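You operate a simulated robot arm through the tools that you are given. There is no shell and no other tool.

The job below is to be done with a simulated robot arm. You get a single attempt, and the scene is never put back.

TASK
Put things in order on the top of the packing bench. At the end: the silver canister from the top of the packing bench is on the teal print plate; the grey insert from the top of the packing bench stands where the grey tag (marked "Hold") stood; the grey eyelet block (marked "3.0") from the top of the packing bench stands on top of the black pulley; the grey tag from the top of the packing bench stands where the silver canister stood; whatever was shut is shut again. Leave all else as you found it, and nothing knocked over.

It is judged by the outcome, as a careful person would: the job done as asked, and still so three seconds after it is handed in. It fails if anything else is knocked over, pushed out of place, dropped, spilled or broken.

THE ROBOT
A 6-joint arm with a two-finger gripper, fixed in place. Base frame: the origin is at the foot of the arm, x ahead of it, y to its left, z up; the work surface is at about z = 0. Readings come in m, rad, newtons and seconds.
With the tool pointing down near the work surface it reaches from about 0.24 to 0.62 m from the base axis. Its first joint turns from -1.152 to 1.152 rad. Payload 1.37 kg.
The TCP is the grasp point between the finger pads, 0.022 m short of the fingertips. In the tool frame z runs along the fingers and y along their closing line. The gripper opens to 0.092 m; its body begins 0.065 m behind the TCP.
Orientation is that of the tool frame in the base frame, as a unit quaternion [x, y, z, w]. With the fingers straight down and closing along the base's y, the tool's x points along the base's -x, its y along +y and its z along -z.

THE INTERFACE
- The arm moves only by the tool step_arm. Its argument "steps" is a list of rows, each a list of 3 entries, a list of its own where there are three numbers: the shift along the tool's x, y, z in units of 20 mm (1.0 is 20 mm), then the turn, a rotation vector about the tool's x, y, z in units of 8 degrees (1.0 is 8 degrees), then the closure, from 0 (fully open) to 1 (shut). In form: [[[x, y, z], [ax, ay, az], claw], ...]. A call has 1 to 20 rows; each row shifts and turns the commanded pose from where the row before left it, along the tool's axes as they then stand. A call with a number of a shift or a turn outside -1 to 1 is refused whole. Rows are played at 5 a second. More than 0.05 m and 0.15 rad between two rows, or a gripper value outside its range, and nothing of the call is played. A pose out of reach is approached as far as the arm can. The call stops where the force on the tool passes 40 N (or 10 N more than at its start, if that is more) or the arm is blocked; 0.2 s more then pass. Each finger travels about 0.0599 m/s and halts on what it meets, pressing with about 26 N; the grip force reading is that of the motor and also rises with nothing between the fingers. The clock runs only during rows and for 0.2 s after the last one: add rows that do not move to give the fingers time. It gives the time, the measured TCP pose, the force on the tool (base axes), the opening and the grip force at its end, in the units of the frame above (readings bear some noise), with the torque about the TCP (base axes, N m) and any sound that the robot's microphone picked up.
- Cameras (640 x 400 px; columns grow to the right, rows downward): "scene" is fixed at [0.0208, -0.4369, 0.5647]; the picture's right is [0.82, -0.57, 0.00], its down [-0.44, -0.63, -0.64] and it looks along [0.37, 0.53, -0.77] (base axes); focal length 274 px, centre (320, 200). "wrist" rides on the gripper at [0.071, 0.019, -0.102] in the tool frame; the picture's right is [-0.26, 0.97, 0.00], its down [-0.75, -0.20, -0.63] and it looks along [-0.60, -0.16, 0.78] (tool axes); focal length 280 px, centre (320, 200). There is no depth. A picture from a camera that has moved, and an enlarged one, comes with that camera's place and axes in the base frame and with its lens.
- get_image(camera): a new picture of that camera. It takes no simulated time.
- inspect(camera, box): a new picture of the part [left, top, right, bottom] of that camera's present view, enlarged. It takes no simulated time.
- sign_off(): hands the job in; it is judged then, once.

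Nothing tells you positions but the pictures and the camera data. Unless the task says otherwise, let go and move clear before handing in.

The tools are called after "Request:" by a JSON object that holds its "api" and its "payload". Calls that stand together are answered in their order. step_arm: Moves the arm, as the interface text tells. Its arguments: {"type":"object","properties":{"steps":{"type":"array"}},"required":["steps"]} The other tools are called the same way: get_image (camera) takes a picture; inspect (camera, box) takes an enlarged picture of a part of a camera's view; sign_off () hands the job in.

At the start:

```text
clock: 0.0
position: [0.4853, -0.0444, 0.2476]
ee_rot: [-0.001, 1.0, -0.001, 0.0]
contact_force: [0.2, -0.2, 0.5]
torque: [-0.01, 0.01, 0.01]
width: 0.0922
gripper_force: 0.0
```

scene: 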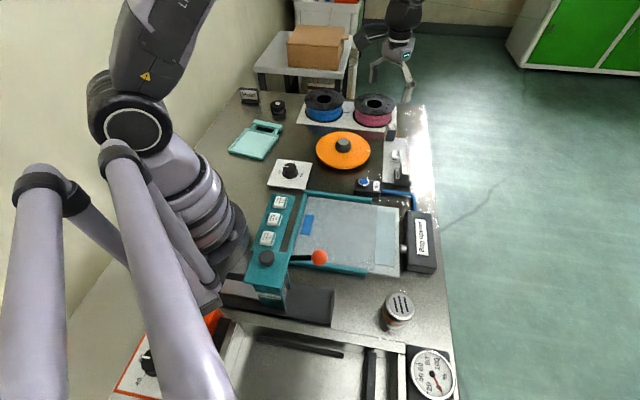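
wrist: 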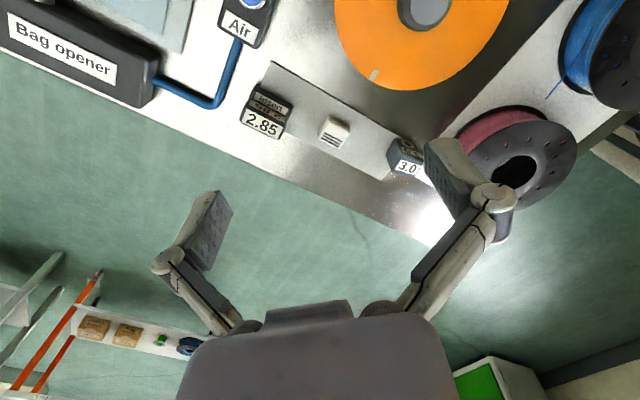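

I see a packing bench with a teal plate, a black pulley and a "Hold" tag at the far left, a canister-like item at the near right, and a strip with small blocks (2.85, something white, 3.0). I'll look more closely before moving.

Request:
{"api": "inspect", "payload": {"camera": "scene", "box": [220, 70, 320, 170]}}

Request:
{"api": "inspect", "payload": {"camera": "scene", "box": [340, 100, 440, 220]}}

Request:
{"api": "inspect", "payload": {"camera": "scene", "box": [340, 260, 480, 400]}}

Request:
{"api": "inspect", "payload": {"camera": "scene", "box": [220, 180, 440, 320]}}

Request:
{"api": "inspect", "payload": {"camera": "scene", "box": [120, 260, 420, 400]}}

Request:
{"api": "inspect", "payload": {"camera": "wrist", "box": [220, 50, 460, 200]}}

```text
4.00 times, centred on (270, 120) of scene
camera zoom: at [0.0208, -0.4369, 0.5647], right [0.82, -0.57, 0.0], down [-0.44, -0.63, -0.64], along [0.37, 0.53, -0.77], focal length 1096 px, centre (520, 520)
```

zoom: 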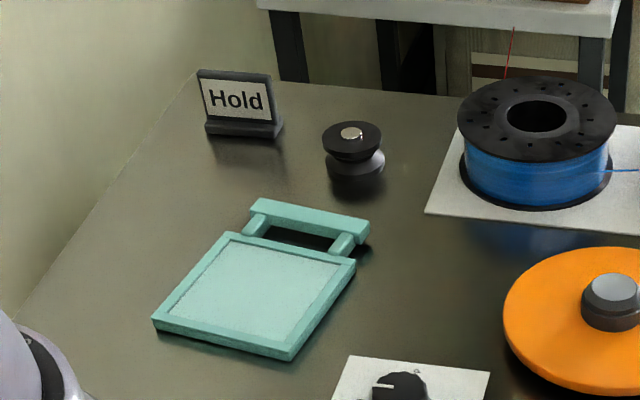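

```text
3.33 times, centred on (390, 160) of scene
camera zoom: at [0.0208, -0.4369, 0.5647], right [0.82, -0.57, 0.0], down [-0.44, -0.63, -0.64], along [0.37, 0.53, -0.77], focal length 913 px, centre (87, 333)
```

zoom: 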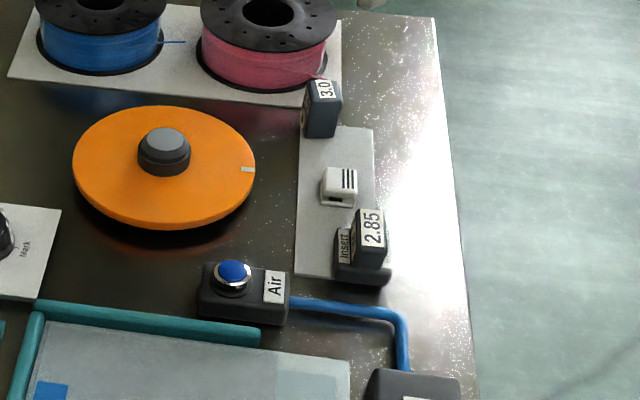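

```text
2.86 times, centred on (410, 330) of scene
camera zoom: at [0.0208, -0.4369, 0.5647], right [0.82, -0.57, 0.0], down [-0.44, -0.63, -0.64], along [0.37, 0.53, -0.77], focal length 783 px, centre (63, -171)
```

zoom: 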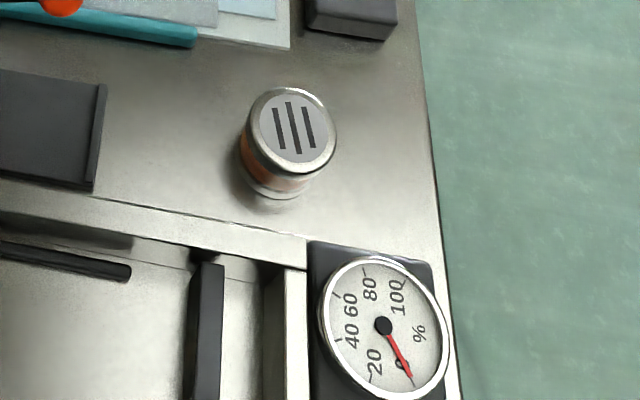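

```text
2.86 times, centred on (330, 250) of scene
camera zoom: at [0.0208, -0.4369, 0.5647], right [0.82, -0.57, 0.0], down [-0.44, -0.63, -0.64], along [0.37, 0.53, -0.77], focal length 783 px, centre (291, 57)
```

zoom: 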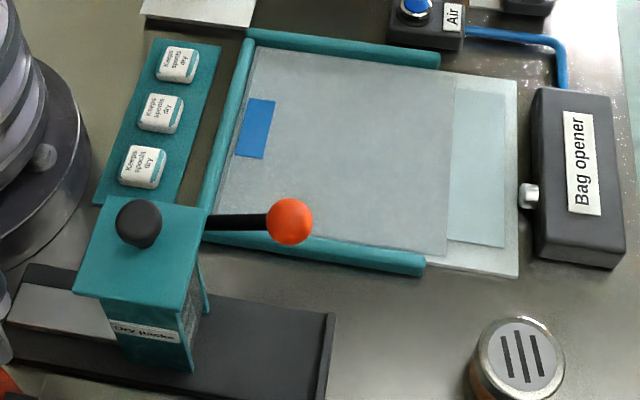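

```text
2.13 times, centred on (270, 330) of scene
camera zoom: at [0.0208, -0.4369, 0.5647], right [0.82, -0.57, 0.0], down [-0.44, -0.63, -0.64], along [0.37, 0.53, -0.77], focal length 584 px, centre (427, -77)
```

zoom: 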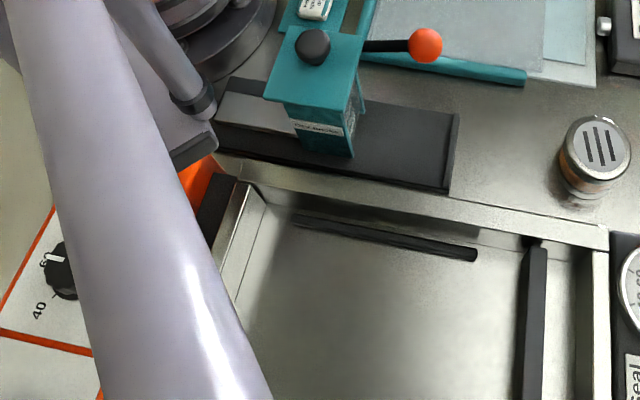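

```text
2.67 times, centred on (340, 125) of wrist
camera zoom: at [0.4144, -0.0265, 0.35], right [0.26, 0.97, 0.0], down [0.75, -0.2, 0.63], along [0.6, -0.16, -0.78], focal length 748 px, centre (267, 400)
```

zoom: 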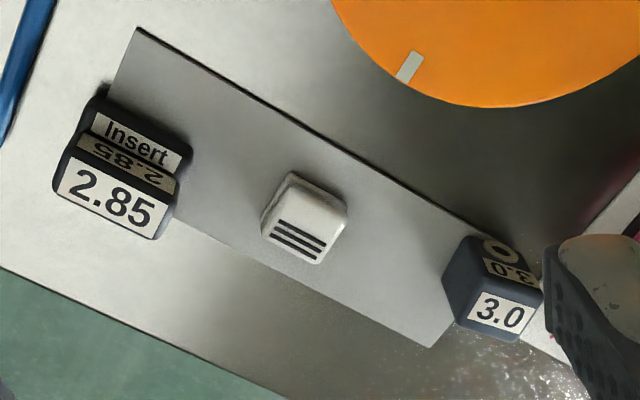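

The bench holds what I need: the canister near (0.24, -0.38), the plate near (0.25, 0.26), the pulley near (0.40, 0.36), the Hold tag near (0.36, 0.50), the insert near (0.52, -0.13) and the eyelet block near (0.625, 0.03). I'll swing the wrist camera to the left side at a safe height to measure the tag, pulley and plate.

Request:
{"api": "step_arm", "payload": {"steps": [[[0, 0, 0], [0, 0, -1], 0], [[0, 0, 0], [0, 0, -1], 0], [[0, 0, 0], [0, 0, -1], 0], [[0, 0, 0], [0, 0, -1], 0], [[0, 0, 0], [0, 0, -1], 0], [[0, 0, 0], [0, 0, -1], 0]]}}

```text
clock: 1.4
position: [0.4853, -0.0444, 0.2471]
ee_rot: [-0.408, 0.913, -0.001, 0.001]
contact_force: [-0.7, 0.9, 0.3]
torque: [-0.01, 0.01, -0.01]
width: 0.0921
gripper_force: 0.0
```

The turn worked (yaw +48°). I'm now moving sideways to above the left side of the bench.

Request:
{"api": "step_arm", "payload": {"steps": [[[-0.27, 0.985, 0], [0, 0, 0], 0], [[-0.27, 0.985, 0], [0, 0, 0], 0], [[-0.27, 0.985, 0], [0, 0, 0], 0], [[-0.27, 0.985, 0], [0, 0, 0], 0], [[-0.27, 0.985, 0], [0, 0, 0], 0], [[-0.27, 0.985, 0], [0, 0, 0], 0], [[-0.27, 0.985, 0], [0, 0, 0], 0], [[-0.27, 0.985, 0], [0, 0, 0], 0], [[-0.27, 0.985, 0], [0, 0, 0], 0], [[-0.27, 0.985, 0], [0, 0, 0], 0], [[-0.27, 0.985, 0], [0, 0, 0], 0], [[-0.27, 0.985, 0], [0, 0, 0], 0], [[-0.27, 0.985, 0], [0, 0, 0], 0], [[-0.27, 0.985, 0], [0, 0, 0], 0], [[-0.27, 0.985, 0], [0, 0, 0], 0], [[-0.27, 0.985, 0], [0, 0, 0], 0], [[-0.27, 0.985, 0], [0, 0, 0], 0], [[-0.27, 0.985, 0], [0, 0, 0], 0], [[-0.27, 0.985, 0], [0, 0, 0], 0], [[-0.27, 0.985, 0], [0, 0, 0], 0]]}}

Request:
{"api": "get_image", "payload": {"camera": "wrist"}}

Request:
{"api": "get_image", "payload": {"camera": "scene"}}

```text
clock: 5.6
position: [0.266, 0.2999, 0.2469]
ee_rot: [-0.407, 0.913, 0.0, 0.0]
contact_force: [-0.3, -0.8, 0.4]
torque: [-0.02, 0.02, -0.01]
width: 0.0918
gripper_force: 0.1
```

```text
taken
camera wrist: at [0.203, 0.2585, 0.3489], right [-0.54, 0.84, 0.0], down [0.66, 0.42, 0.62], along [0.53, 0.34, -0.78], focal length 280 px, centre (320, 200)
```

wrist: 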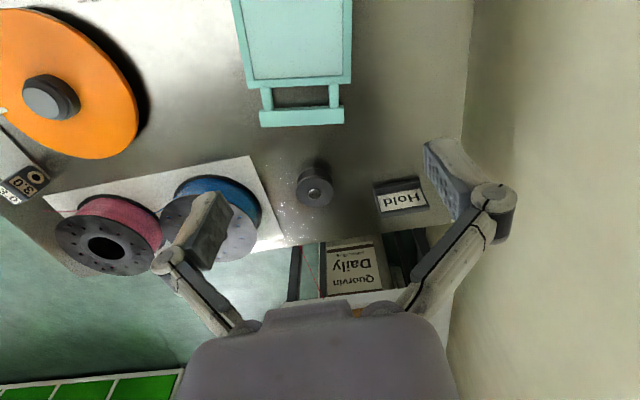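

```text
taken
```

scene: 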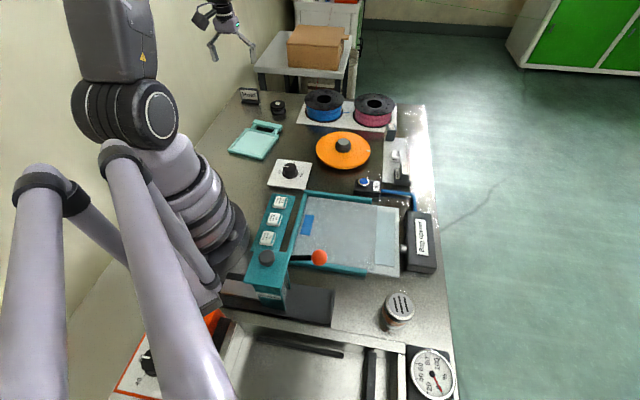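

The left side is in view now, with a wall just beyond the tag. I'll enlarge the tag, pulley and plate.

Request:
{"api": "inspect", "payload": {"camera": "wrist", "box": [280, 140, 480, 260]}}

Request:
{"api": "inspect", "payload": {"camera": "wrist", "box": [220, 0, 380, 140]}}

Request:
{"api": "inspect", "payload": {"camera": "scene", "box": [230, 80, 300, 125]}}

```text
3.20 times, centred on (380, 200) of wrist
camera zoom: at [0.203, 0.2585, 0.3489], right [-0.54, 0.84, 0.0], down [0.66, 0.42, 0.62], along [0.53, 0.34, -0.78], focal length 897 px, centre (128, 200)
```

zoom: 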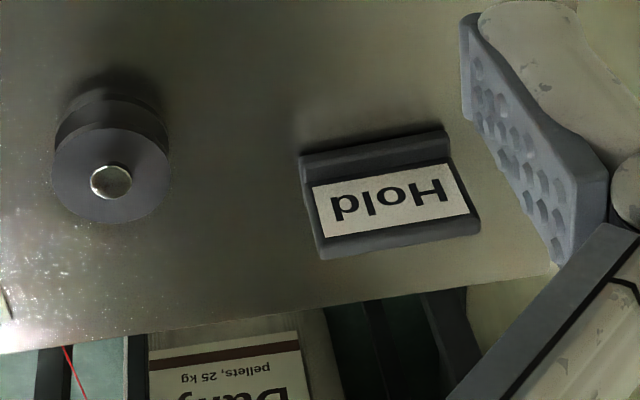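

```text
2.86 times, centred on (300, 70) of wrist
camera zoom: at [0.203, 0.2585, 0.3489], right [-0.54, 0.84, 0.0], down [0.66, 0.42, 0.62], along [0.53, 0.34, -0.78], focal length 801 px, centre (377, 571)
```

zoom: 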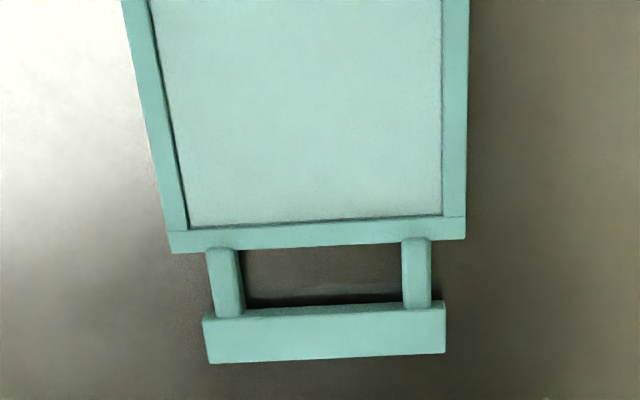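

```text
8.89 times, centred on (265, 102) of scene
camera zoom: at [0.0208, -0.4369, 0.5647], right [0.82, -0.57, 0.0], down [-0.44, -0.63, -0.64], along [0.37, 0.53, -0.77], focal length 2436 px, centre (809, 1067)
```

zoom: 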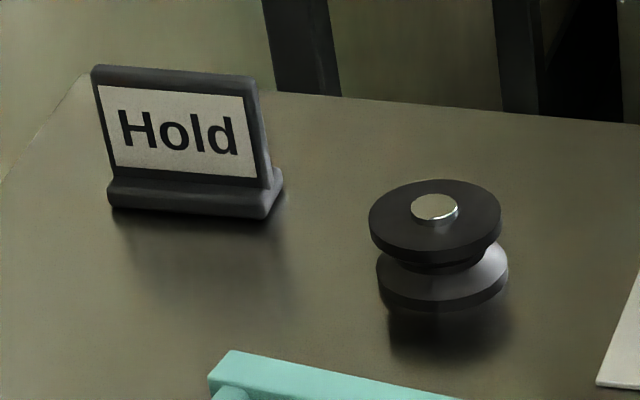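

The tag centre is about (0.356, 0.50), facing the robot, and it's ~68 mm wide and ~50 mm tall. The pulley is about (0.41, 0.383), and the wall is ~84 mm beyond the tag. Next I'll swing on an arc at a safe height to the canister on the right.

Request:
{"api": "step_arm", "payload": {"steps": [[[0.024, -0.977, 0], [0, 0, 0.35], 0], [[0.024, -0.977, 0], [0, 0, 0.35], 0], [[0.024, -0.977, 0], [0, 0, 0.35], 0], [[0.024, -0.977, 0], [0, 0, 0.35], 0], [[0.024, -0.977, 0], [0, 0, 0.35], 0], [[0.024, -0.977, 0], [0, 0, 0.35], 0], [[0.024, -0.977, 0], [0, 0, 0.35], 0], [[0.024, -0.977, 0], [0, 0, 0.35], 0], [[0.024, -0.977, 0], [0, 0, 0.35], 0], [[0.024, -0.977, 0], [0, 0, 0.35], 0], [[0.024, -0.977, 0], [0, 0, 0.35], 0], [[0.024, -0.977, 0], [0, 0, 0.35], 0], [[0.024, -0.977, 0], [0, 0, 0.35], 0], [[0.024, -0.977, 0], [0, 0, 0.35], 0], [[0.024, -0.977, 0], [0, 0, 0.35], 0], [[0.024, -0.977, 0], [0, 0, 0.35], 0], [[0.024, -0.977, 0], [0, 0, 0.35], 0], [[0.024, -0.977, 0], [0, 0, 0.35], 0], [[0.024, -0.977, 0], [0, 0, 0.35], 0]]}}

Request:
{"api": "get_image", "payload": {"camera": "wrist"}}

```text
clock: 9.6
position: [0.3961, -0.033, 0.2474]
ee_rot: [0.046, 0.999, -0.001, 0.0]
contact_force: [0.4, -0.5, -0.1]
torque: [0.01, -0.01, 0.0]
width: 0.0919
gripper_force: 0.0
```

```text
taken
camera wrist: at [0.3258, -0.0094, 0.3494], right [0.35, 0.94, 0.0], down [0.73, -0.27, 0.63], along [0.59, -0.22, -0.78], focal length 280 px, centre (320, 200)
```

wrist: 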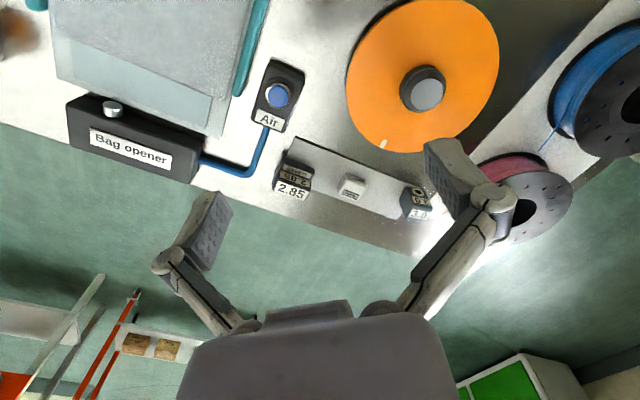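

From mid-arc I can see the insert, the white piece and the eyelet block. I'll enlarge them while I'm here and carry on towards the canister.

Request:
{"api": "inspect", "payload": {"camera": "wrist", "box": [255, 130, 455, 255]}}

Request:
{"api": "step_arm", "payload": {"steps": [[[0.024, -0.977, 0], [0, 0, 0.35], 0], [[0.024, -0.977, 0], [0, 0, 0.35], 0], [[0.024, -0.977, 0], [0, 0, 0.35], 0], [[0.024, -0.977, 0], [0, 0, 0.35], 0], [[0.024, -0.977, 0], [0, 0, 0.35], 0], [[0.024, -0.977, 0], [0, 0, 0.35], 0], [[0.024, -0.977, 0], [0, 0, 0.35], 0], [[0.024, -0.977, 0], [0, 0, 0.35], 0], [[0.024, -0.977, 0], [0, 0, 0.35], 0], [[0.024, -0.977, 0], [0, 0, 0.35], 0], [[0.024, -0.977, 0], [0, 0, 0.35], 0], [[0.024, -0.977, 0], [0, 0, 0.35], 0], [[0.024, -0.977, 0], [0, 0, 0.35], 0], [[0.024, -0.977, 0], [0, 0, 0.35], 0], [[0.024, -0.977, 0], [0, 0, 0.35], 0], [[0.024, -0.977, 0], [0, 0, 0.35], 0], [[0.024, -0.977, 0], [0, 0, 0.35], 0], [[0.024, -0.977, 0], [0, 0, 0.35], 0]]}}

Request:
{"api": "get_image", "payload": {"camera": "wrist"}}

Request:
{"api": "get_image", "payload": {"camera": "scene"}}

```text
3.20 times, centred on (355, 192) of wrist
camera zoom: at [0.3258, -0.0094, 0.3494], right [0.35, 0.94, 0.0], down [0.73, -0.27, 0.63], along [0.59, -0.22, -0.78], focal length 897 px, centre (208, 224)
```

zoom: 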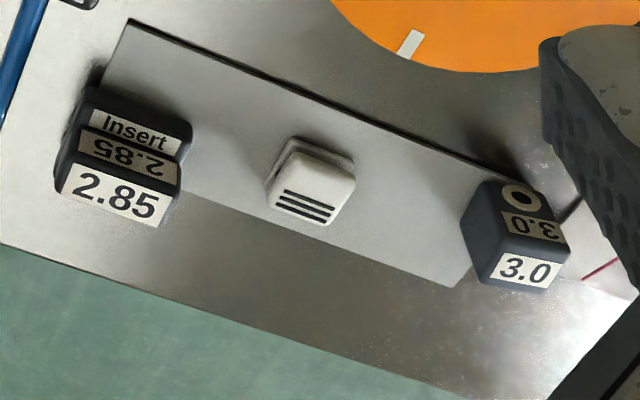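

```text
clock: 13.4
position: [0.2229, -0.3262, 0.2473]
ee_rot: [0.466, 0.885, -0.001, 0.001]
contact_force: [-0.3, -0.6, 0.1]
torque: [-0.01, 0.01, 0.02]
width: 0.0919
gripper_force: 0.1
```

```text
taken
camera wrist: at [0.1976, -0.2586, 0.3501], right [0.94, 0.33, 0.0], down [0.26, -0.74, 0.63], along [0.21, -0.59, -0.78], focal length 280 px, centre (320, 200)
```

wrist: 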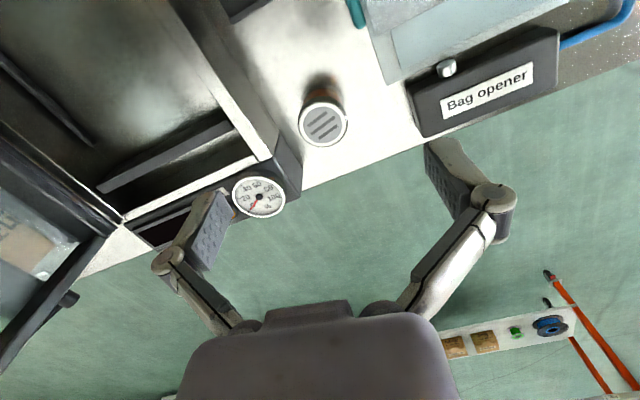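

```text
taken
```

scene: 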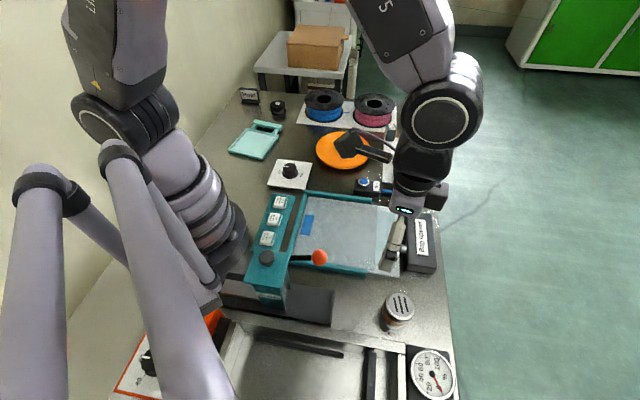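

The canister is now clear in the wrist view, between the heat sealer and the bag opener. I'll enlarge it to fix its place and size.

Request:
{"api": "inspect", "payload": {"camera": "wrist", "box": [260, 60, 400, 160]}}

Request:
{"api": "inspect", "payload": {"camera": "scene", "box": [360, 270, 450, 350]}}

```text
4.00 times, centred on (330, 110) of wrist
camera zoom: at [0.1976, -0.2586, 0.3501], right [0.94, 0.33, 0.0], down [0.26, -0.74, 0.63], along [0.21, -0.59, -0.78], focal length 1122 px, centre (280, 560)
```

zoom: 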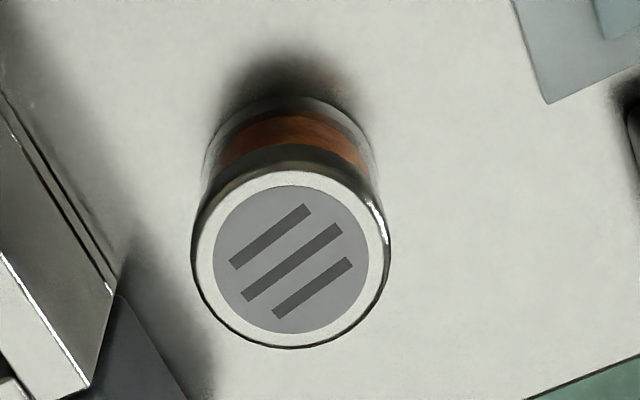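

```text
5.00 times, centred on (405, 310) of scene
camera zoom: at [0.0209, -0.4369, 0.5647], right [0.82, -0.57, 0.0], down [-0.44, -0.63, -0.64], along [0.37, 0.53, -0.77], focal length 1370 px, centre (-105, -350)
```

zoom: 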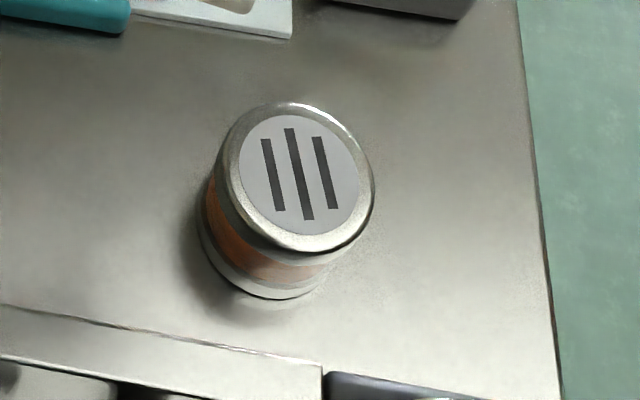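

I take the canister to be at about (0.243, -0.380), ~55 mm wide and ~54 mm tall, with the sealer frame only ~3–4 cm from it. I'll move above it and turn the gripper so the fingers close parallel to the sealer edge, away from it.

Request:
{"api": "step_arm", "payload": {"steps": [[[-0.922, -0.226, 0], [0, 0, 0], 0], [[-0.922, -0.226, 0], [0, 0, 0], 0], [[-0.922, -0.226, 0], [0, 0, 0], 0], [[0, 0, 0], [0, 0, 1], 0], [[0, 0, 0], [0, 0, 1], 0], [[0, 0, 0], [0, 0, 1], 0], [[0, 0, 0], [0, 0, 1], 0], [[0, 0, 0], [0, 0, 1], 0], [[0, 0, 0], [0, 0, 1], 0], [[0, 0, 0], [0, 0, 1], 0], [[0, 0, 0], [0, 0, 1], 0]]}}

Request:
{"api": "get_image", "payload": {"camera": "wrist"}}

Request:
{"api": "get_image", "payload": {"camera": "scene"}}

```text
clock: 15.8
position: [0.2439, -0.3798, 0.2477]
ee_rot: [0.865, 0.503, 0.0, 0.001]
contact_force: [-0.2, -0.1, -0.9]
torque: [-0.03, 0.02, 0.01]
width: 0.0921
gripper_force: 0.0
```

```text
taken
camera wrist: at [0.2943, -0.329, 0.3504], right [0.71, -0.71, 0.0], down [-0.55, -0.55, 0.63], along [-0.44, -0.44, -0.78], focal length 280 px, centre (320, 200)
```

wrist: 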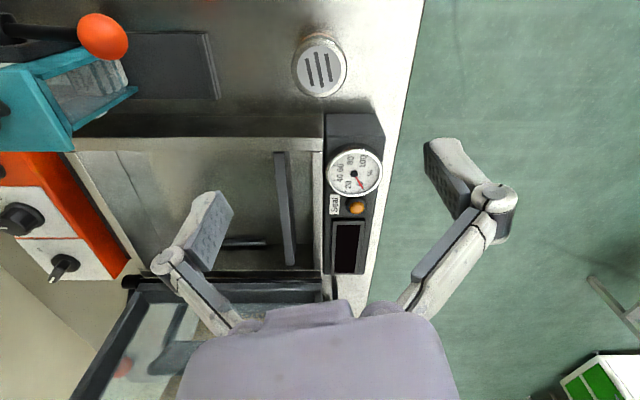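

```text
taken
```

scene: 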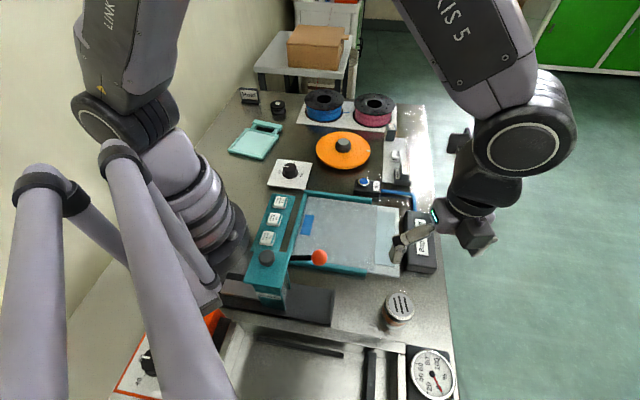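

The wrist view has the canister almost exactly under the tool line. I'll check the alignment at higher magnification.

Request:
{"api": "inspect", "payload": {"camera": "wrist", "box": [270, 20, 370, 120]}}

```text
4.00 times, centred on (320, 70) of wrist
camera zoom: at [0.2943, -0.329, 0.3504], right [0.71, -0.71, 0.0], down [-0.55, -0.55, 0.63], along [-0.44, -0.44, -0.78], focal length 1122 px, centre (320, 720)
```

zoom: 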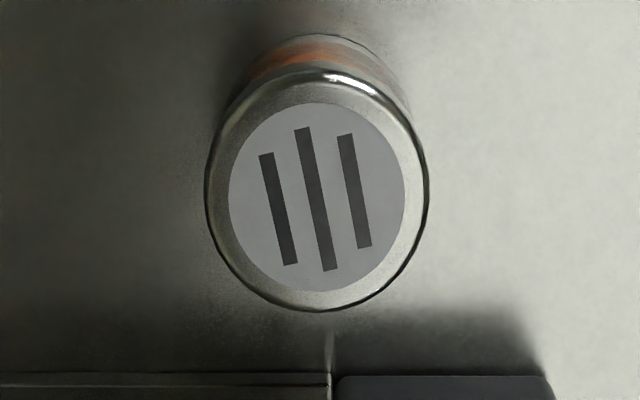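

The alignment is within a millimetre. I'll descend part of the way and check the clearances before the final approach.

Request:
{"api": "step_arm", "payload": {"steps": [[[0, 0, 1], [0, 0, 0], 0], [[0, 0, 1], [0, 0, 0], 0], [[0, 0, 1], [0, 0, 0], 0], [[0, 0, 1], [0, 0, 0], 0], [[0, 0, 1], [0, 0, 0], 0], [[0, 0, 1], [0, 0, 0], 0], [[0, 0, 1], [0, 0, 0], 0], [[0, 0, 0.5], [0, 0, 0], 0]]}}

Request:
{"api": "get_image", "payload": {"camera": "wrist"}}

Request:
{"api": "get_image", "payload": {"camera": "scene"}}

```text
clock: 17.6
position: [0.2431, -0.3795, 0.0977]
ee_rot: [0.864, 0.503, 0.0, 0.001]
contact_force: [-0.3, -0.1, 0.1]
torque: [-0.02, -0.01, 0.05]
width: 0.0919
gripper_force: 0.0
```

```text
taken
camera wrist: at [0.2944, -0.3288, 0.2], right [0.71, -0.7, 0.0], down [-0.55, -0.55, 0.63], along [-0.44, -0.45, -0.78], focal length 280 px, centre (320, 200)
```

wrist: 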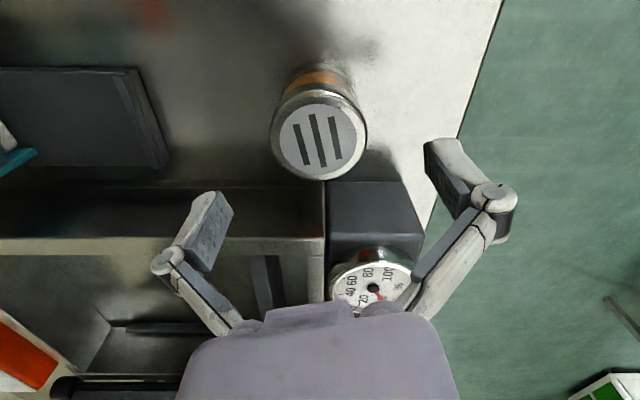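

```text
taken
```

scene: 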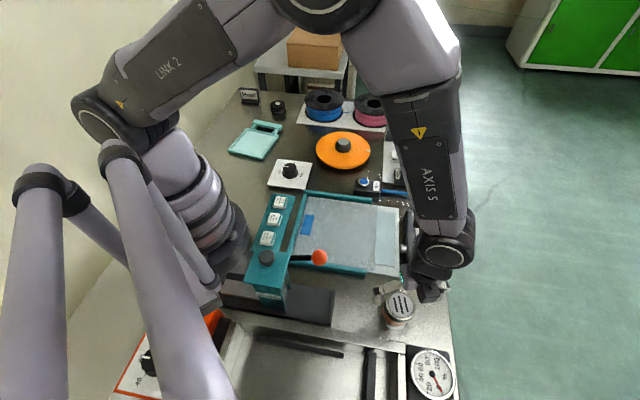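

The left finger would come near the sealer edge at this yaw, so I'll turn another 16° to close exactly parallel to that edge, then descend.

Request:
{"api": "step_arm", "payload": {"steps": [[[0, 0, 0], [0, 0, 1], 0], [[0, 0, 0], [0, 0, 1], 0], [[0, 0, 1], [0, 0, 0], 0], [[0, 0, 0.5], [0, 0, 0], 0]]}}

Request:
{"api": "get_image", "payload": {"camera": "wrist"}}

Request:
{"api": "inspect", "payload": {"camera": "scene", "box": [350, 230, 470, 350]}}

```text
clock: 18.6
position: [0.2446, -0.3802, 0.0691]
ee_rot: [0.926, 0.378, 0.001, 0.001]
contact_force: [-0.2, 0.0, 0.7]
torque: [0.0, 0.0, 0.0]
width: 0.0921
gripper_force: 0.0
```

```text
taken
camera wrist: at [0.3072, -0.3455, 0.1703], right [0.49, -0.87, 0.0], down [-0.68, -0.38, 0.63], along [-0.55, -0.31, -0.78], focal length 280 px, centre (320, 200)
```

wrist: 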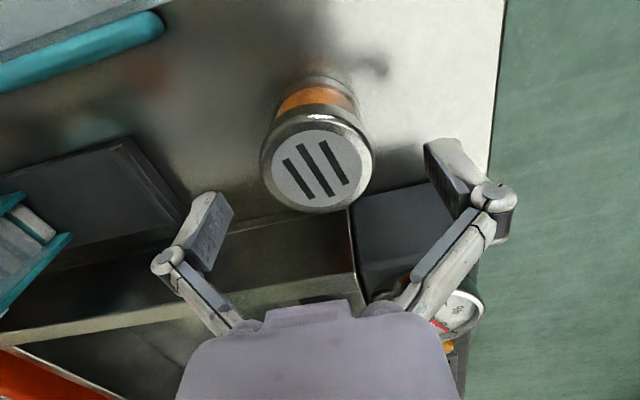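

```text
3.33 times, centred on (410, 290) of scene
camera zoom: at [0.0208, -0.4369, 0.5647], right [0.82, -0.57, 0.0], down [-0.44, -0.63, -0.64], along [0.37, 0.53, -0.77], focal length 913 px, centre (20, -100)
```

zoom: 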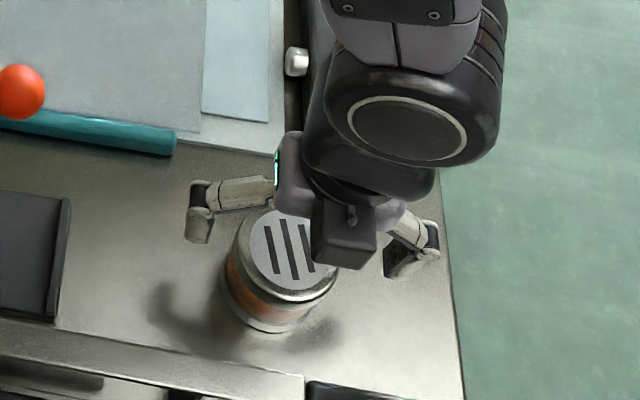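

The fingers straddle the canister with room on both sides. I'll descend to grasp height and close.

Request:
{"api": "step_arm", "payload": {"steps": [[[0, 0, 0.9], [0, 0, 0], 0], [[0, 0, 0.9], [0, 0, 0], 0], [[0, 0, 0], [0, 0, 0], 0]]}}

Request:
{"api": "get_image", "payload": {"camera": "wrist"}}

Request:
{"api": "inspect", "payload": {"camera": "scene", "box": [350, 230, 470, 350]}}

```text
clock: 19.4
position: [0.2442, -0.3807, 0.0321]
ee_rot: [0.926, 0.378, 0.0, 0.001]
contact_force: [0.3, 0.6, -0.4]
torque: [0.0, 0.03, -0.03]
width: 0.0919
gripper_force: 0.1
```

```text
taken
camera wrist: at [0.3074, -0.3456, 0.1337], right [0.49, -0.87, 0.0], down [-0.68, -0.38, 0.63], along [-0.55, -0.31, -0.78], focal length 280 px, centre (320, 200)
```

wrist: 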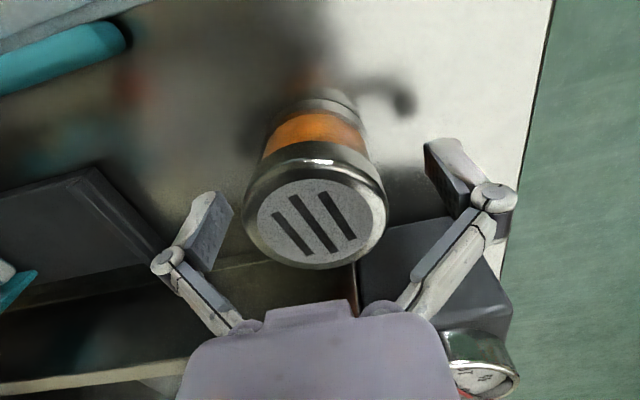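

```text
3.33 times, centred on (410, 290) of scene
camera zoom: at [0.0208, -0.4369, 0.5647], right [0.82, -0.57, 0.0], down [-0.44, -0.63, -0.64], along [0.37, 0.53, -0.77], focal length 913 px, centre (20, -100)
```

zoom: 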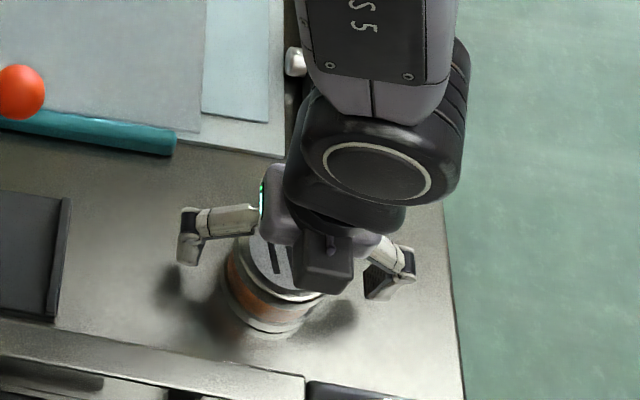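

The canister is centred between the pads. I'm closing the gripper.

Request:
{"api": "step_arm", "payload": {"steps": [[[0, 0, 0], [0, 0, 0], 0.3], [[0, 0, 0], [0, 0, 0], 0.6], [[0, 0, 0], [0, 0, 0], 1], [[0, 0, 0], [0, 0, 0], 1], [[0, 0, 0], [0, 0, 0], 1], [[0, 0, 0], [0, 0, 0], 1]]}}

Request:
{"api": "get_image", "payload": {"camera": "wrist"}}

```text
clock: 20.8
position: [0.2448, -0.38, 0.0332]
ee_rot: [0.926, 0.377, 0.0, 0.002]
contact_force: [0.2, 0.7, 2.8]
torque: [-0.01, -0.02, 0.03]
width: 0.0543
gripper_force: 26.2
```

```text
taken
camera wrist: at [0.3074, -0.3456, 0.1339], right [0.49, -0.87, 0.0], down [-0.68, -0.38, 0.63], along [-0.55, -0.31, -0.78], focal length 280 px, centre (320, 200)
```

wrist: 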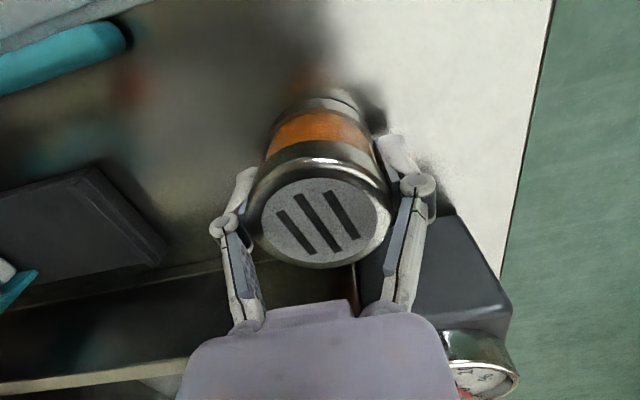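

Gripped, with an opening of 54 mm at 26 N. I'm lifting straight up.

Request:
{"api": "step_arm", "payload": {"steps": [[[0, 0, -0.3], [0, 0, 0], 1], [[0, 0, -0.7], [0, 0, 0], 1], [[0, 0, -1], [0, 0, 0], 1], [[0, 0, -1], [0, 0, 0], 1], [[0, 0, -1], [0, 0, 0], 1], [[0, 0, -1], [0, 0, 0], 1], [[0, 0, -1], [0, 0, 0], 1], [[0, 0, -1], [0, 0, 0], 1], [[0, 0, -1], [0, 0, 0], 1], [[0, 0, -1], [0, 0, 0], 1], [[0, 0, -0.8], [0, 0, 0], 1]]}}

Request:
{"api": "get_image", "payload": {"camera": "wrist"}}

Request:
{"api": "get_image", "payload": {"camera": "scene"}}

```text
clock: 23.2
position: [0.2433, -0.3782, 0.2279]
ee_rot: [0.926, 0.378, 0.0, 0.001]
contact_force: [0.0, -0.9, -1.0]
torque: [-0.01, -0.02, 0.0]
width: 0.0545
gripper_force: 26.2
```

```text
taken
camera wrist: at [0.3064, -0.3446, 0.3307], right [0.49, -0.87, 0.0], down [-0.68, -0.38, 0.63], along [-0.55, -0.31, -0.78], focal length 280 px, centre (320, 200)
```

wrist: 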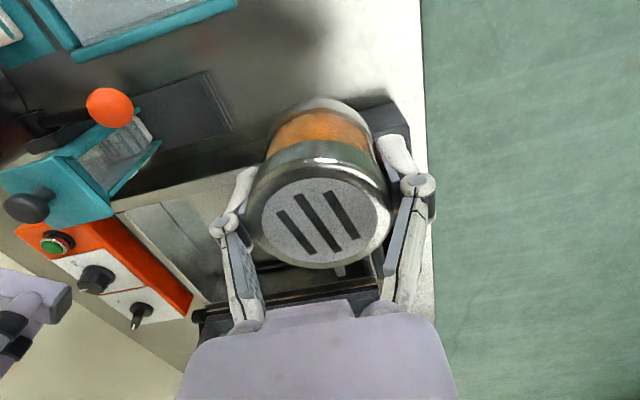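

```text
taken
```

scene: 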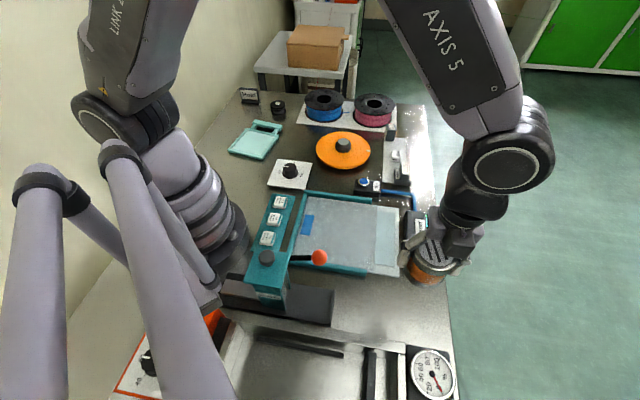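

The canister is held level and clear. I'm now carrying it round on an arc towards the teal plate (centre about (0.252, 0.261)).

Request:
{"api": "step_arm", "payload": {"steps": [[[0.9967, 0.182, 0], [0, 0, -0.3225], 1], [[0.9967, 0.182, 0], [0, 0, -0.3225], 1], [[0.9967, 0.182, 0], [0, 0, -0.3225], 1], [[0.9967, 0.182, 0], [0, 0, -0.3225], 1], [[0.9967, 0.182, 0], [0, 0, -0.3225], 1], [[0.9967, 0.182, 0], [0, 0, -0.3225], 1], [[0.9967, 0.182, 0], [0, 0, -0.3225], 1], [[0.9967, 0.182, 0], [0, 0, -0.3225], 1], [[0.9967, 0.182, 0], [0, 0, -0.3225], 1], [[0.9967, 0.182, 0], [0, 0, -0.3225], 1], [[0.9967, 0.182, 0], [0, 0, -0.3225], 1], [[0.9967, 0.182, 0], [0, 0, -0.3225], 1], [[0.9967, 0.182, 0], [0, 0, -0.3225], 1], [[0.9967, 0.182, 0], [0, 0, -0.3225], 1], [[0.9967, 0.182, 0], [0, 0, -0.3225], 1], [[0.9967, 0.182, 0], [0, 0, -0.3225], 1], [[0.9967, 0.182, 0], [0, 0, -0.3225], 1], [[0.9967, 0.182, 0], [0, 0, -0.3225], 1], [[0.9967, 0.182, 0], [0, 0, -0.3225], 1], [[0.9967, 0.182, 0], [0, 0, -0.3225], 1]]}}

Request:
{"api": "step_arm", "payload": {"steps": [[[0.944, -0.049, 0], [0, 0, -0.3225], 1], [[0.944, -0.049, 0], [0, 0, -0.3225], 1], [[0.944, -0.049, 0], [0, 0, -0.3225], 1], [[0.944, -0.049, 0], [0, 0, -0.3225], 1], [[0.944, -0.049, 0], [0, 0, -0.3225], 1], [[0.944, -0.049, 0], [0, 0, -0.3225], 1], [[0.944, -0.049, 0], [0, 0, -0.3225], 1], [[0.944, -0.049, 0], [0, 0, -0.3225], 1], [[0.944, -0.049, 0], [0, 0, -0.3225], 1], [[0.944, -0.049, 0], [0, 0, -0.3225], 1], [[0.944, -0.049, 0], [0, 0, -0.3225], 1], [[0.944, -0.049, 0], [0, 0, -0.3225], 1], [[0.944, -0.049, 0], [0, 0, -0.3225], 1], [[0.944, -0.049, 0], [0, 0, -0.3225], 1], [[0.944, -0.049, 0], [0, 0, -0.3225], 1], [[0.944, -0.049, 0], [0, 0, -0.3225], 1], [[0.944, -0.049, 0], [0, 0, -0.3225], 1], [[0.944, -0.049, 0], [0, 0, -0.3225], 1]]}}

Request:
{"api": "get_image", "payload": {"camera": "wrist"}}

Request:
{"api": "get_image", "payload": {"camera": "scene"}}

```text
clock: 27.4
position: [0.4453, -0.0454, 0.2292]
ee_rot: [0.67, 0.743, -0.001, 0.001]
contact_force: [0.3, -0.4, -1.7]
torque: [-0.01, -0.01, 0.01]
width: 0.0544
gripper_force: 25.4
```

```text
clock: 31.2
position: [0.2762, 0.2396, 0.2287]
ee_rot: [0.322, 0.947, 0.0, 0.001]
contact_force: [-0.5, 0.7, -1.5]
torque: [-0.02, 0.02, -0.01]
width: 0.0543
gripper_force: 25.7
```

```text
taken
camera wrist: at [0.2308, 0.2957, 0.3291], right [0.8, 0.61, 0.0], down [0.47, -0.62, 0.63], along [0.38, -0.5, -0.78], focal length 280 px, centre (320, 200)
```

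wrist: 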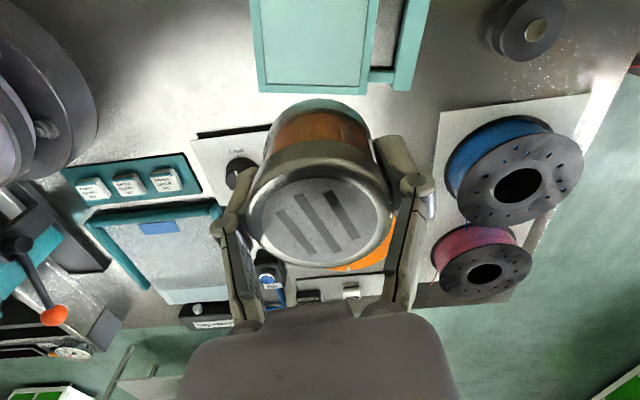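

```text
taken
```

scene: 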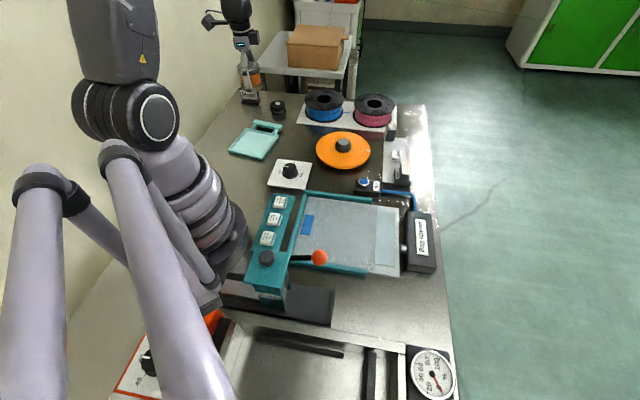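

I'm almost over the plate. The final shift is about (-24, +21) mm, after which I'll lower most of the way.

Request:
{"api": "step_arm", "payload": {"steps": [[[0.806, 0.055, 0], [0, 0, 0], 1], [[0.806, 0.055, 0], [0, 0, 0], 1], [[0, 0, 1], [0, 0, 0], 1], [[0, 0, 1], [0, 0, 0], 1], [[0, 0, 1], [0, 0, 0], 1], [[0, 0, 1], [0, 0, 0], 1], [[0, 0, 1], [0, 0, 0], 1], [[0, 0, 1], [0, 0, 0], 1], [[0, 0, 1], [0, 0, 0], 1], [[0, 0, 0.8], [0, 0, 0], 1], [[0, 0, 0], [0, 0, 0], 1]]}}

Request:
{"api": "get_image", "payload": {"camera": "wrist"}}

Request:
{"api": "inspect", "payload": {"camera": "scene", "box": [200, 80, 320, 180]}}

```text
clock: 33.6
position: [0.2523, 0.2594, 0.0713]
ee_rot: [0.321, 0.947, -0.001, 0.001]
contact_force: [-0.8, -0.1, -0.8]
torque: [0.03, 0.05, 0.01]
width: 0.0545
gripper_force: 25.3
```

```text
taken
camera wrist: at [0.2069, 0.3166, 0.1738], right [0.8, 0.61, 0.0], down [0.47, -0.62, 0.63], along [0.38, -0.5, -0.78], focal length 280 px, centre (320, 200)
```

wrist: 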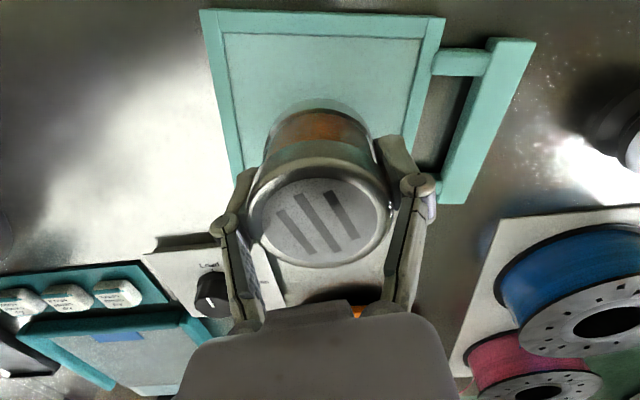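

```text
4.00 times, centred on (260, 130) of scene
camera zoom: at [0.0209, -0.4369, 0.5647], right [0.82, -0.57, 0.0], down [-0.44, -0.63, -0.64], along [0.37, 0.53, -0.77], focal length 1096 px, centre (560, 480)
```

zoom: 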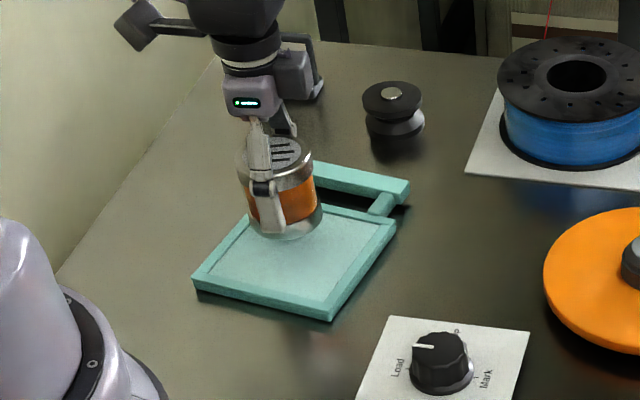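

The canister is over the middle of the plate, about 3 cm above it. I'll lower it gently in small steps and watch the force.

Request:
{"api": "step_arm", "payload": {"steps": [[[0, 0, 0.6], [0, 0, 0], 1], [[0, 0, 0.5], [0, 0, 0], 1], [[0, 0, 0.2], [0, 0, 0], 1], [[0, 0, 0], [0, 0, 0], 1]]}}

Request:
{"api": "step_arm", "payload": {"steps": [[[0, 0, 0.1], [0, 0, 0], 1], [[0, 0, 0], [0, 0, 0], 1]]}}

Request:
{"api": "step_arm", "payload": {"steps": [[[0, 0, 0.1], [0, 0, 0], 1], [[0, 0, 0], [0, 0, 0], 1]]}}

Request:
{"api": "inspect", "payload": {"camera": "scene", "box": [220, 100, 290, 160]}}

```text
clock: 34.6
position: [0.2517, 0.2584, 0.0459]
ee_rot: [0.323, 0.946, -0.001, 0.002]
contact_force: [-1.2, 0.8, -1.5]
torque: [0.02, -0.02, -0.03]
width: 0.0546
gripper_force: 26.3
```

```text
clock: 35.2
position: [0.2528, 0.2595, 0.0438]
ee_rot: [0.322, 0.947, -0.001, 0.001]
contact_force: [-0.4, 0.0, -1.1]
torque: [0.0, -0.01, 0.0]
width: 0.0544
gripper_force: 25.9
```

```text
clock: 35.8
position: [0.2522, 0.2593, 0.0418]
ee_rot: [0.322, 0.947, -0.001, 0.001]
contact_force: [-0.5, -1.8, 2.3]
torque: [0.05, 0.0, 0.02]
width: 0.0545
gripper_force: 25.5
```

```text
6.67 times, centred on (255, 130) of scene
camera zoom: at [0.0208, -0.4369, 0.5647], right [0.82, -0.57, 0.0], down [-0.44, -0.63, -0.64], along [0.37, 0.53, -0.77], focal length 1827 px, centre (753, 667)
```

zoom: 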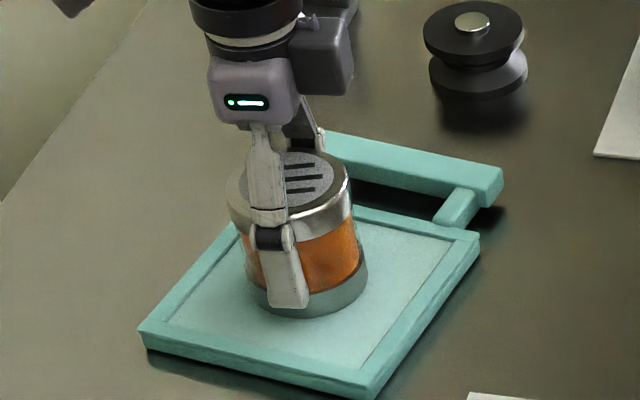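

The force reading has turned positive, so contact with the plate looks to be starting. I'll lower one more millimetre to confirm.

Request:
{"api": "step_arm", "payload": {"steps": [[[0, 0, 0.05], [0, 0, 0], 1], [[0, 0, 0], [0, 0, 0], 1]]}}

```text
clock: 36.4
position: [0.253, 0.2592, 0.0416]
ee_rot: [0.322, 0.947, -0.001, 0.001]
contact_force: [-1.5, -2.5, 14.6]
torque: [-0.07, 0.08, 0.08]
width: 0.0545
gripper_force: 25.8
```

It's in firm contact with the plate, with the surface at about 9 mm. I'll ease the pressure off slightly and open the fingers slowly.

Request:
{"api": "step_arm", "payload": {"steps": [[[0, 0, -0.04], [0, 0, 0], 1], [[0, 0, 0], [0, 0, 0], 0.35], [[0, 0, 0], [0, 0, 0], 0.25], [[0, 0, 0], [0, 0, 0], 0.15], [[0, 0, 0], [0, 0, 0], 0.1], [[0, 0, 0], [0, 0, 0], 0.1]]}}

Request:
{"api": "get_image", "payload": {"camera": "wrist"}}

Request:
{"api": "inspect", "payload": {"camera": "scene", "box": [220, 100, 290, 160]}}

```text
clock: 37.8
position: [0.2529, 0.259, 0.0425]
ee_rot: [0.323, 0.946, -0.001, 0.001]
contact_force: [-0.2, -0.2, 0.3]
torque: [-0.02, -0.02, -0.01]
width: 0.0828
gripper_force: 0.2
```

```text
taken
camera wrist: at [0.207, 0.3166, 0.1436], right [0.8, 0.61, 0.0], down [0.47, -0.62, 0.63], along [0.38, -0.5, -0.78], focal length 280 px, centre (320, 200)
```

wrist: 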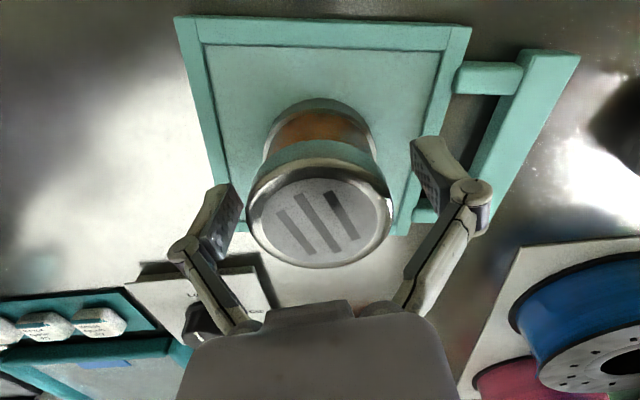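

```text
6.67 times, centred on (255, 130) of scene
camera zoom: at [0.0208, -0.4369, 0.5647], right [0.82, -0.57, 0.0], down [-0.44, -0.63, -0.64], along [0.37, 0.53, -0.77], focal length 1827 px, centre (753, 667)
```

zoom: 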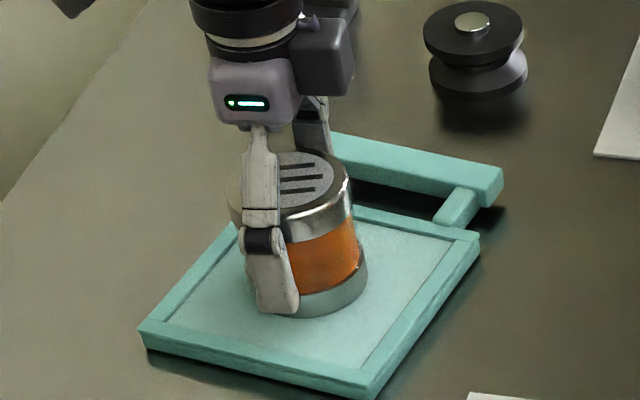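

The canister is released and standing near the plate centre. I'm raising straight up.

Request:
{"api": "step_arm", "payload": {"steps": [[[0, 0, -0.5], [0, 0, 0], 0.1], [[0, 0, -1], [0, 0, 0], 0], [[0, 0, -1], [0, 0, 0], 0], [[0, 0, -1], [0, 0, 0], 0], [[0, 0, -1], [0, 0, 0], 0], [[0, 0, -1], [0, 0, 0], 0], [[0, 0, -1], [0, 0, 0], 0], [[0, 0, -1], [0, 0, 0], 0], [[0, 0, -0.8], [0, 0, 0], 0]]}}

Request:
{"api": "get_image", "payload": {"camera": "scene"}}

Request:
{"api": "get_image", "payload": {"camera": "wrist"}}

```text
clock: 39.8
position: [0.252, 0.2594, 0.2087]
ee_rot: [0.323, 0.947, 0.0, 0.001]
contact_force: [-0.1, -0.7, 0.0]
torque: [-0.01, -0.02, -0.02]
width: 0.0918
gripper_force: 0.1
```

```text
taken
```

scene: 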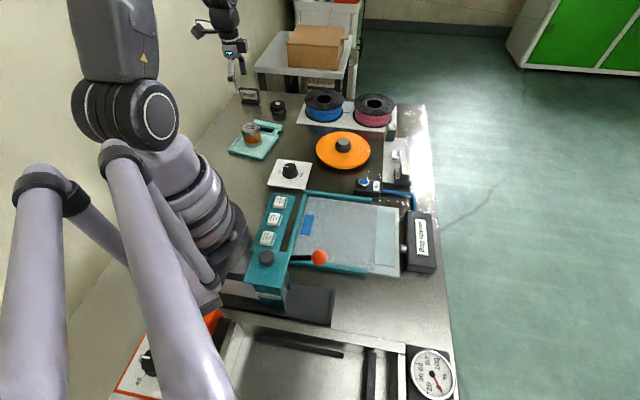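

```text
taken
camera wrist: at [0.2067, 0.3164, 0.3097], right [0.8, 0.61, 0.0], down [0.47, -0.62, 0.63], along [0.38, -0.5, -0.78], focal length 280 px, centre (320, 200)
```

wrist: 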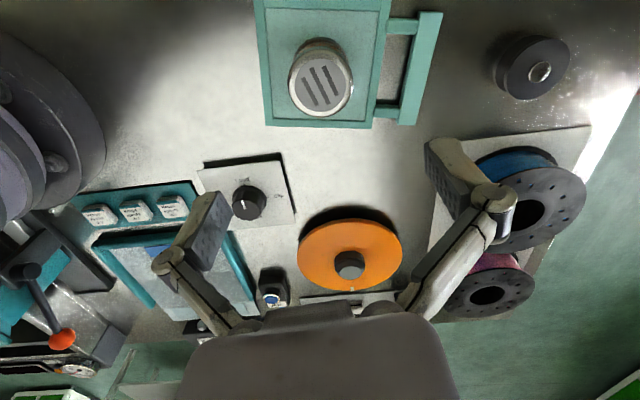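

The canister stands well centred on the plate and nothing else has changed. Now for the tag: I'll turn the gripper to line up with it and move closer for a better look.

Request:
{"api": "step_arm", "payload": {"steps": [[[0, 0, 0], [0, 0, -1], 0], [[0, 0, 0], [0, 0, -1], 0], [[0, 0, 0], [0, 0, -1], 0], [[0, 0, 0], [0, 0, -1], 0], [[0, 0, 0], [0, 0, -1], 0], [[0, 0, 0], [0, 0, -1], 0], [[0, 0, 0], [0, 0, -1], 0], [[0, 0, 0], [0, 0, -1], 0], [[0, 0, 0], [0, 0, -1], 0], [[0, 0, 0], [0, 0, -1], 0], [[0, 0, 0], [0, 0, -0.325], 0]]}}

Request:
{"api": "step_arm", "payload": {"steps": [[[-0.968, 0.544, 0], [0, 0, 0], 0], [[-0.968, 0.544, 0], [0, 0, 0], 0], [[-0.968, 0.544, 0], [0, 0, 0], 0], [[-0.968, 0.544, 0], [0, 0, 0], 0], [[-0.968, 0.544, 0], [0, 0, 0], 0], [[-0.968, 0.544, 0], [0, 0, 0], 0], [[-0.968, 0.544, 0], [0, 0, 0], 0], [[-0.968, 0.544, 0], [0, 0, 0], 0]]}}

Request:
{"api": "get_image", "payload": {"camera": "wrist"}}

Request:
{"api": "inspect", "payload": {"camera": "wrist", "box": [280, 90, 440, 200]}}

Request:
{"api": "get_image", "payload": {"camera": "scene"}}

```text
clock: 42.2
position: [0.2518, 0.2606, 0.2073]
ee_rot: [-0.384, 0.923, -0.002, 0.0]
contact_force: [-0.2, -0.2, -0.2]
torque: [-0.02, 0.02, -0.02]
width: 0.0919
gripper_force: 0.1
```

```text
clock: 44.0
position: [0.2994, 0.4318, 0.2071]
ee_rot: [-0.383, 0.924, -0.002, 0.0]
contact_force: [0.2, 0.3, -0.2]
torque: [-0.03, 0.0, 0.02]
width: 0.0918
gripper_force: 0.1
```

```text
taken
camera wrist: at [0.2353, 0.3931, 0.3096], right [-0.5, 0.87, 0.0], down [0.68, 0.39, 0.62], along [0.54, 0.31, -0.78], focal length 280 px, centre (320, 200)
```

wrist: 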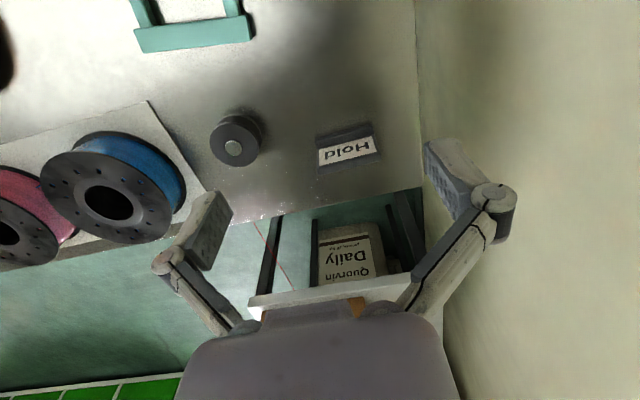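

```text
3.64 times, centred on (360, 145) of wrist
camera zoom: at [0.2353, 0.3931, 0.3096], right [-0.5, 0.87, 0.0], down [0.68, 0.39, 0.62], along [0.54, 0.31, -0.78], focal length 1020 px, centre (174, 400)
```

zoom: 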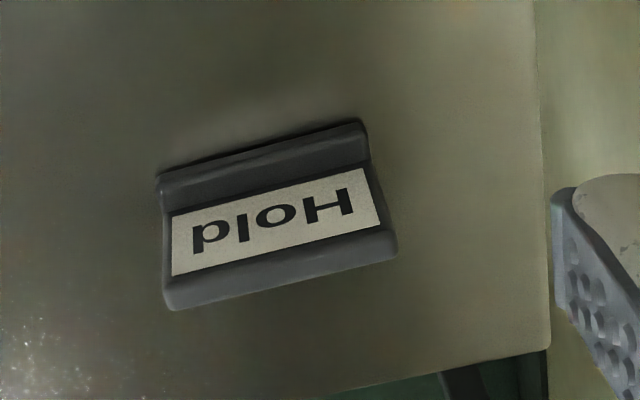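

```text
taken
```

scene: 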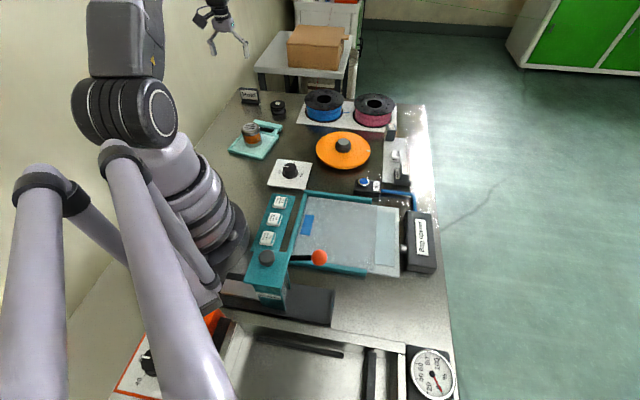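

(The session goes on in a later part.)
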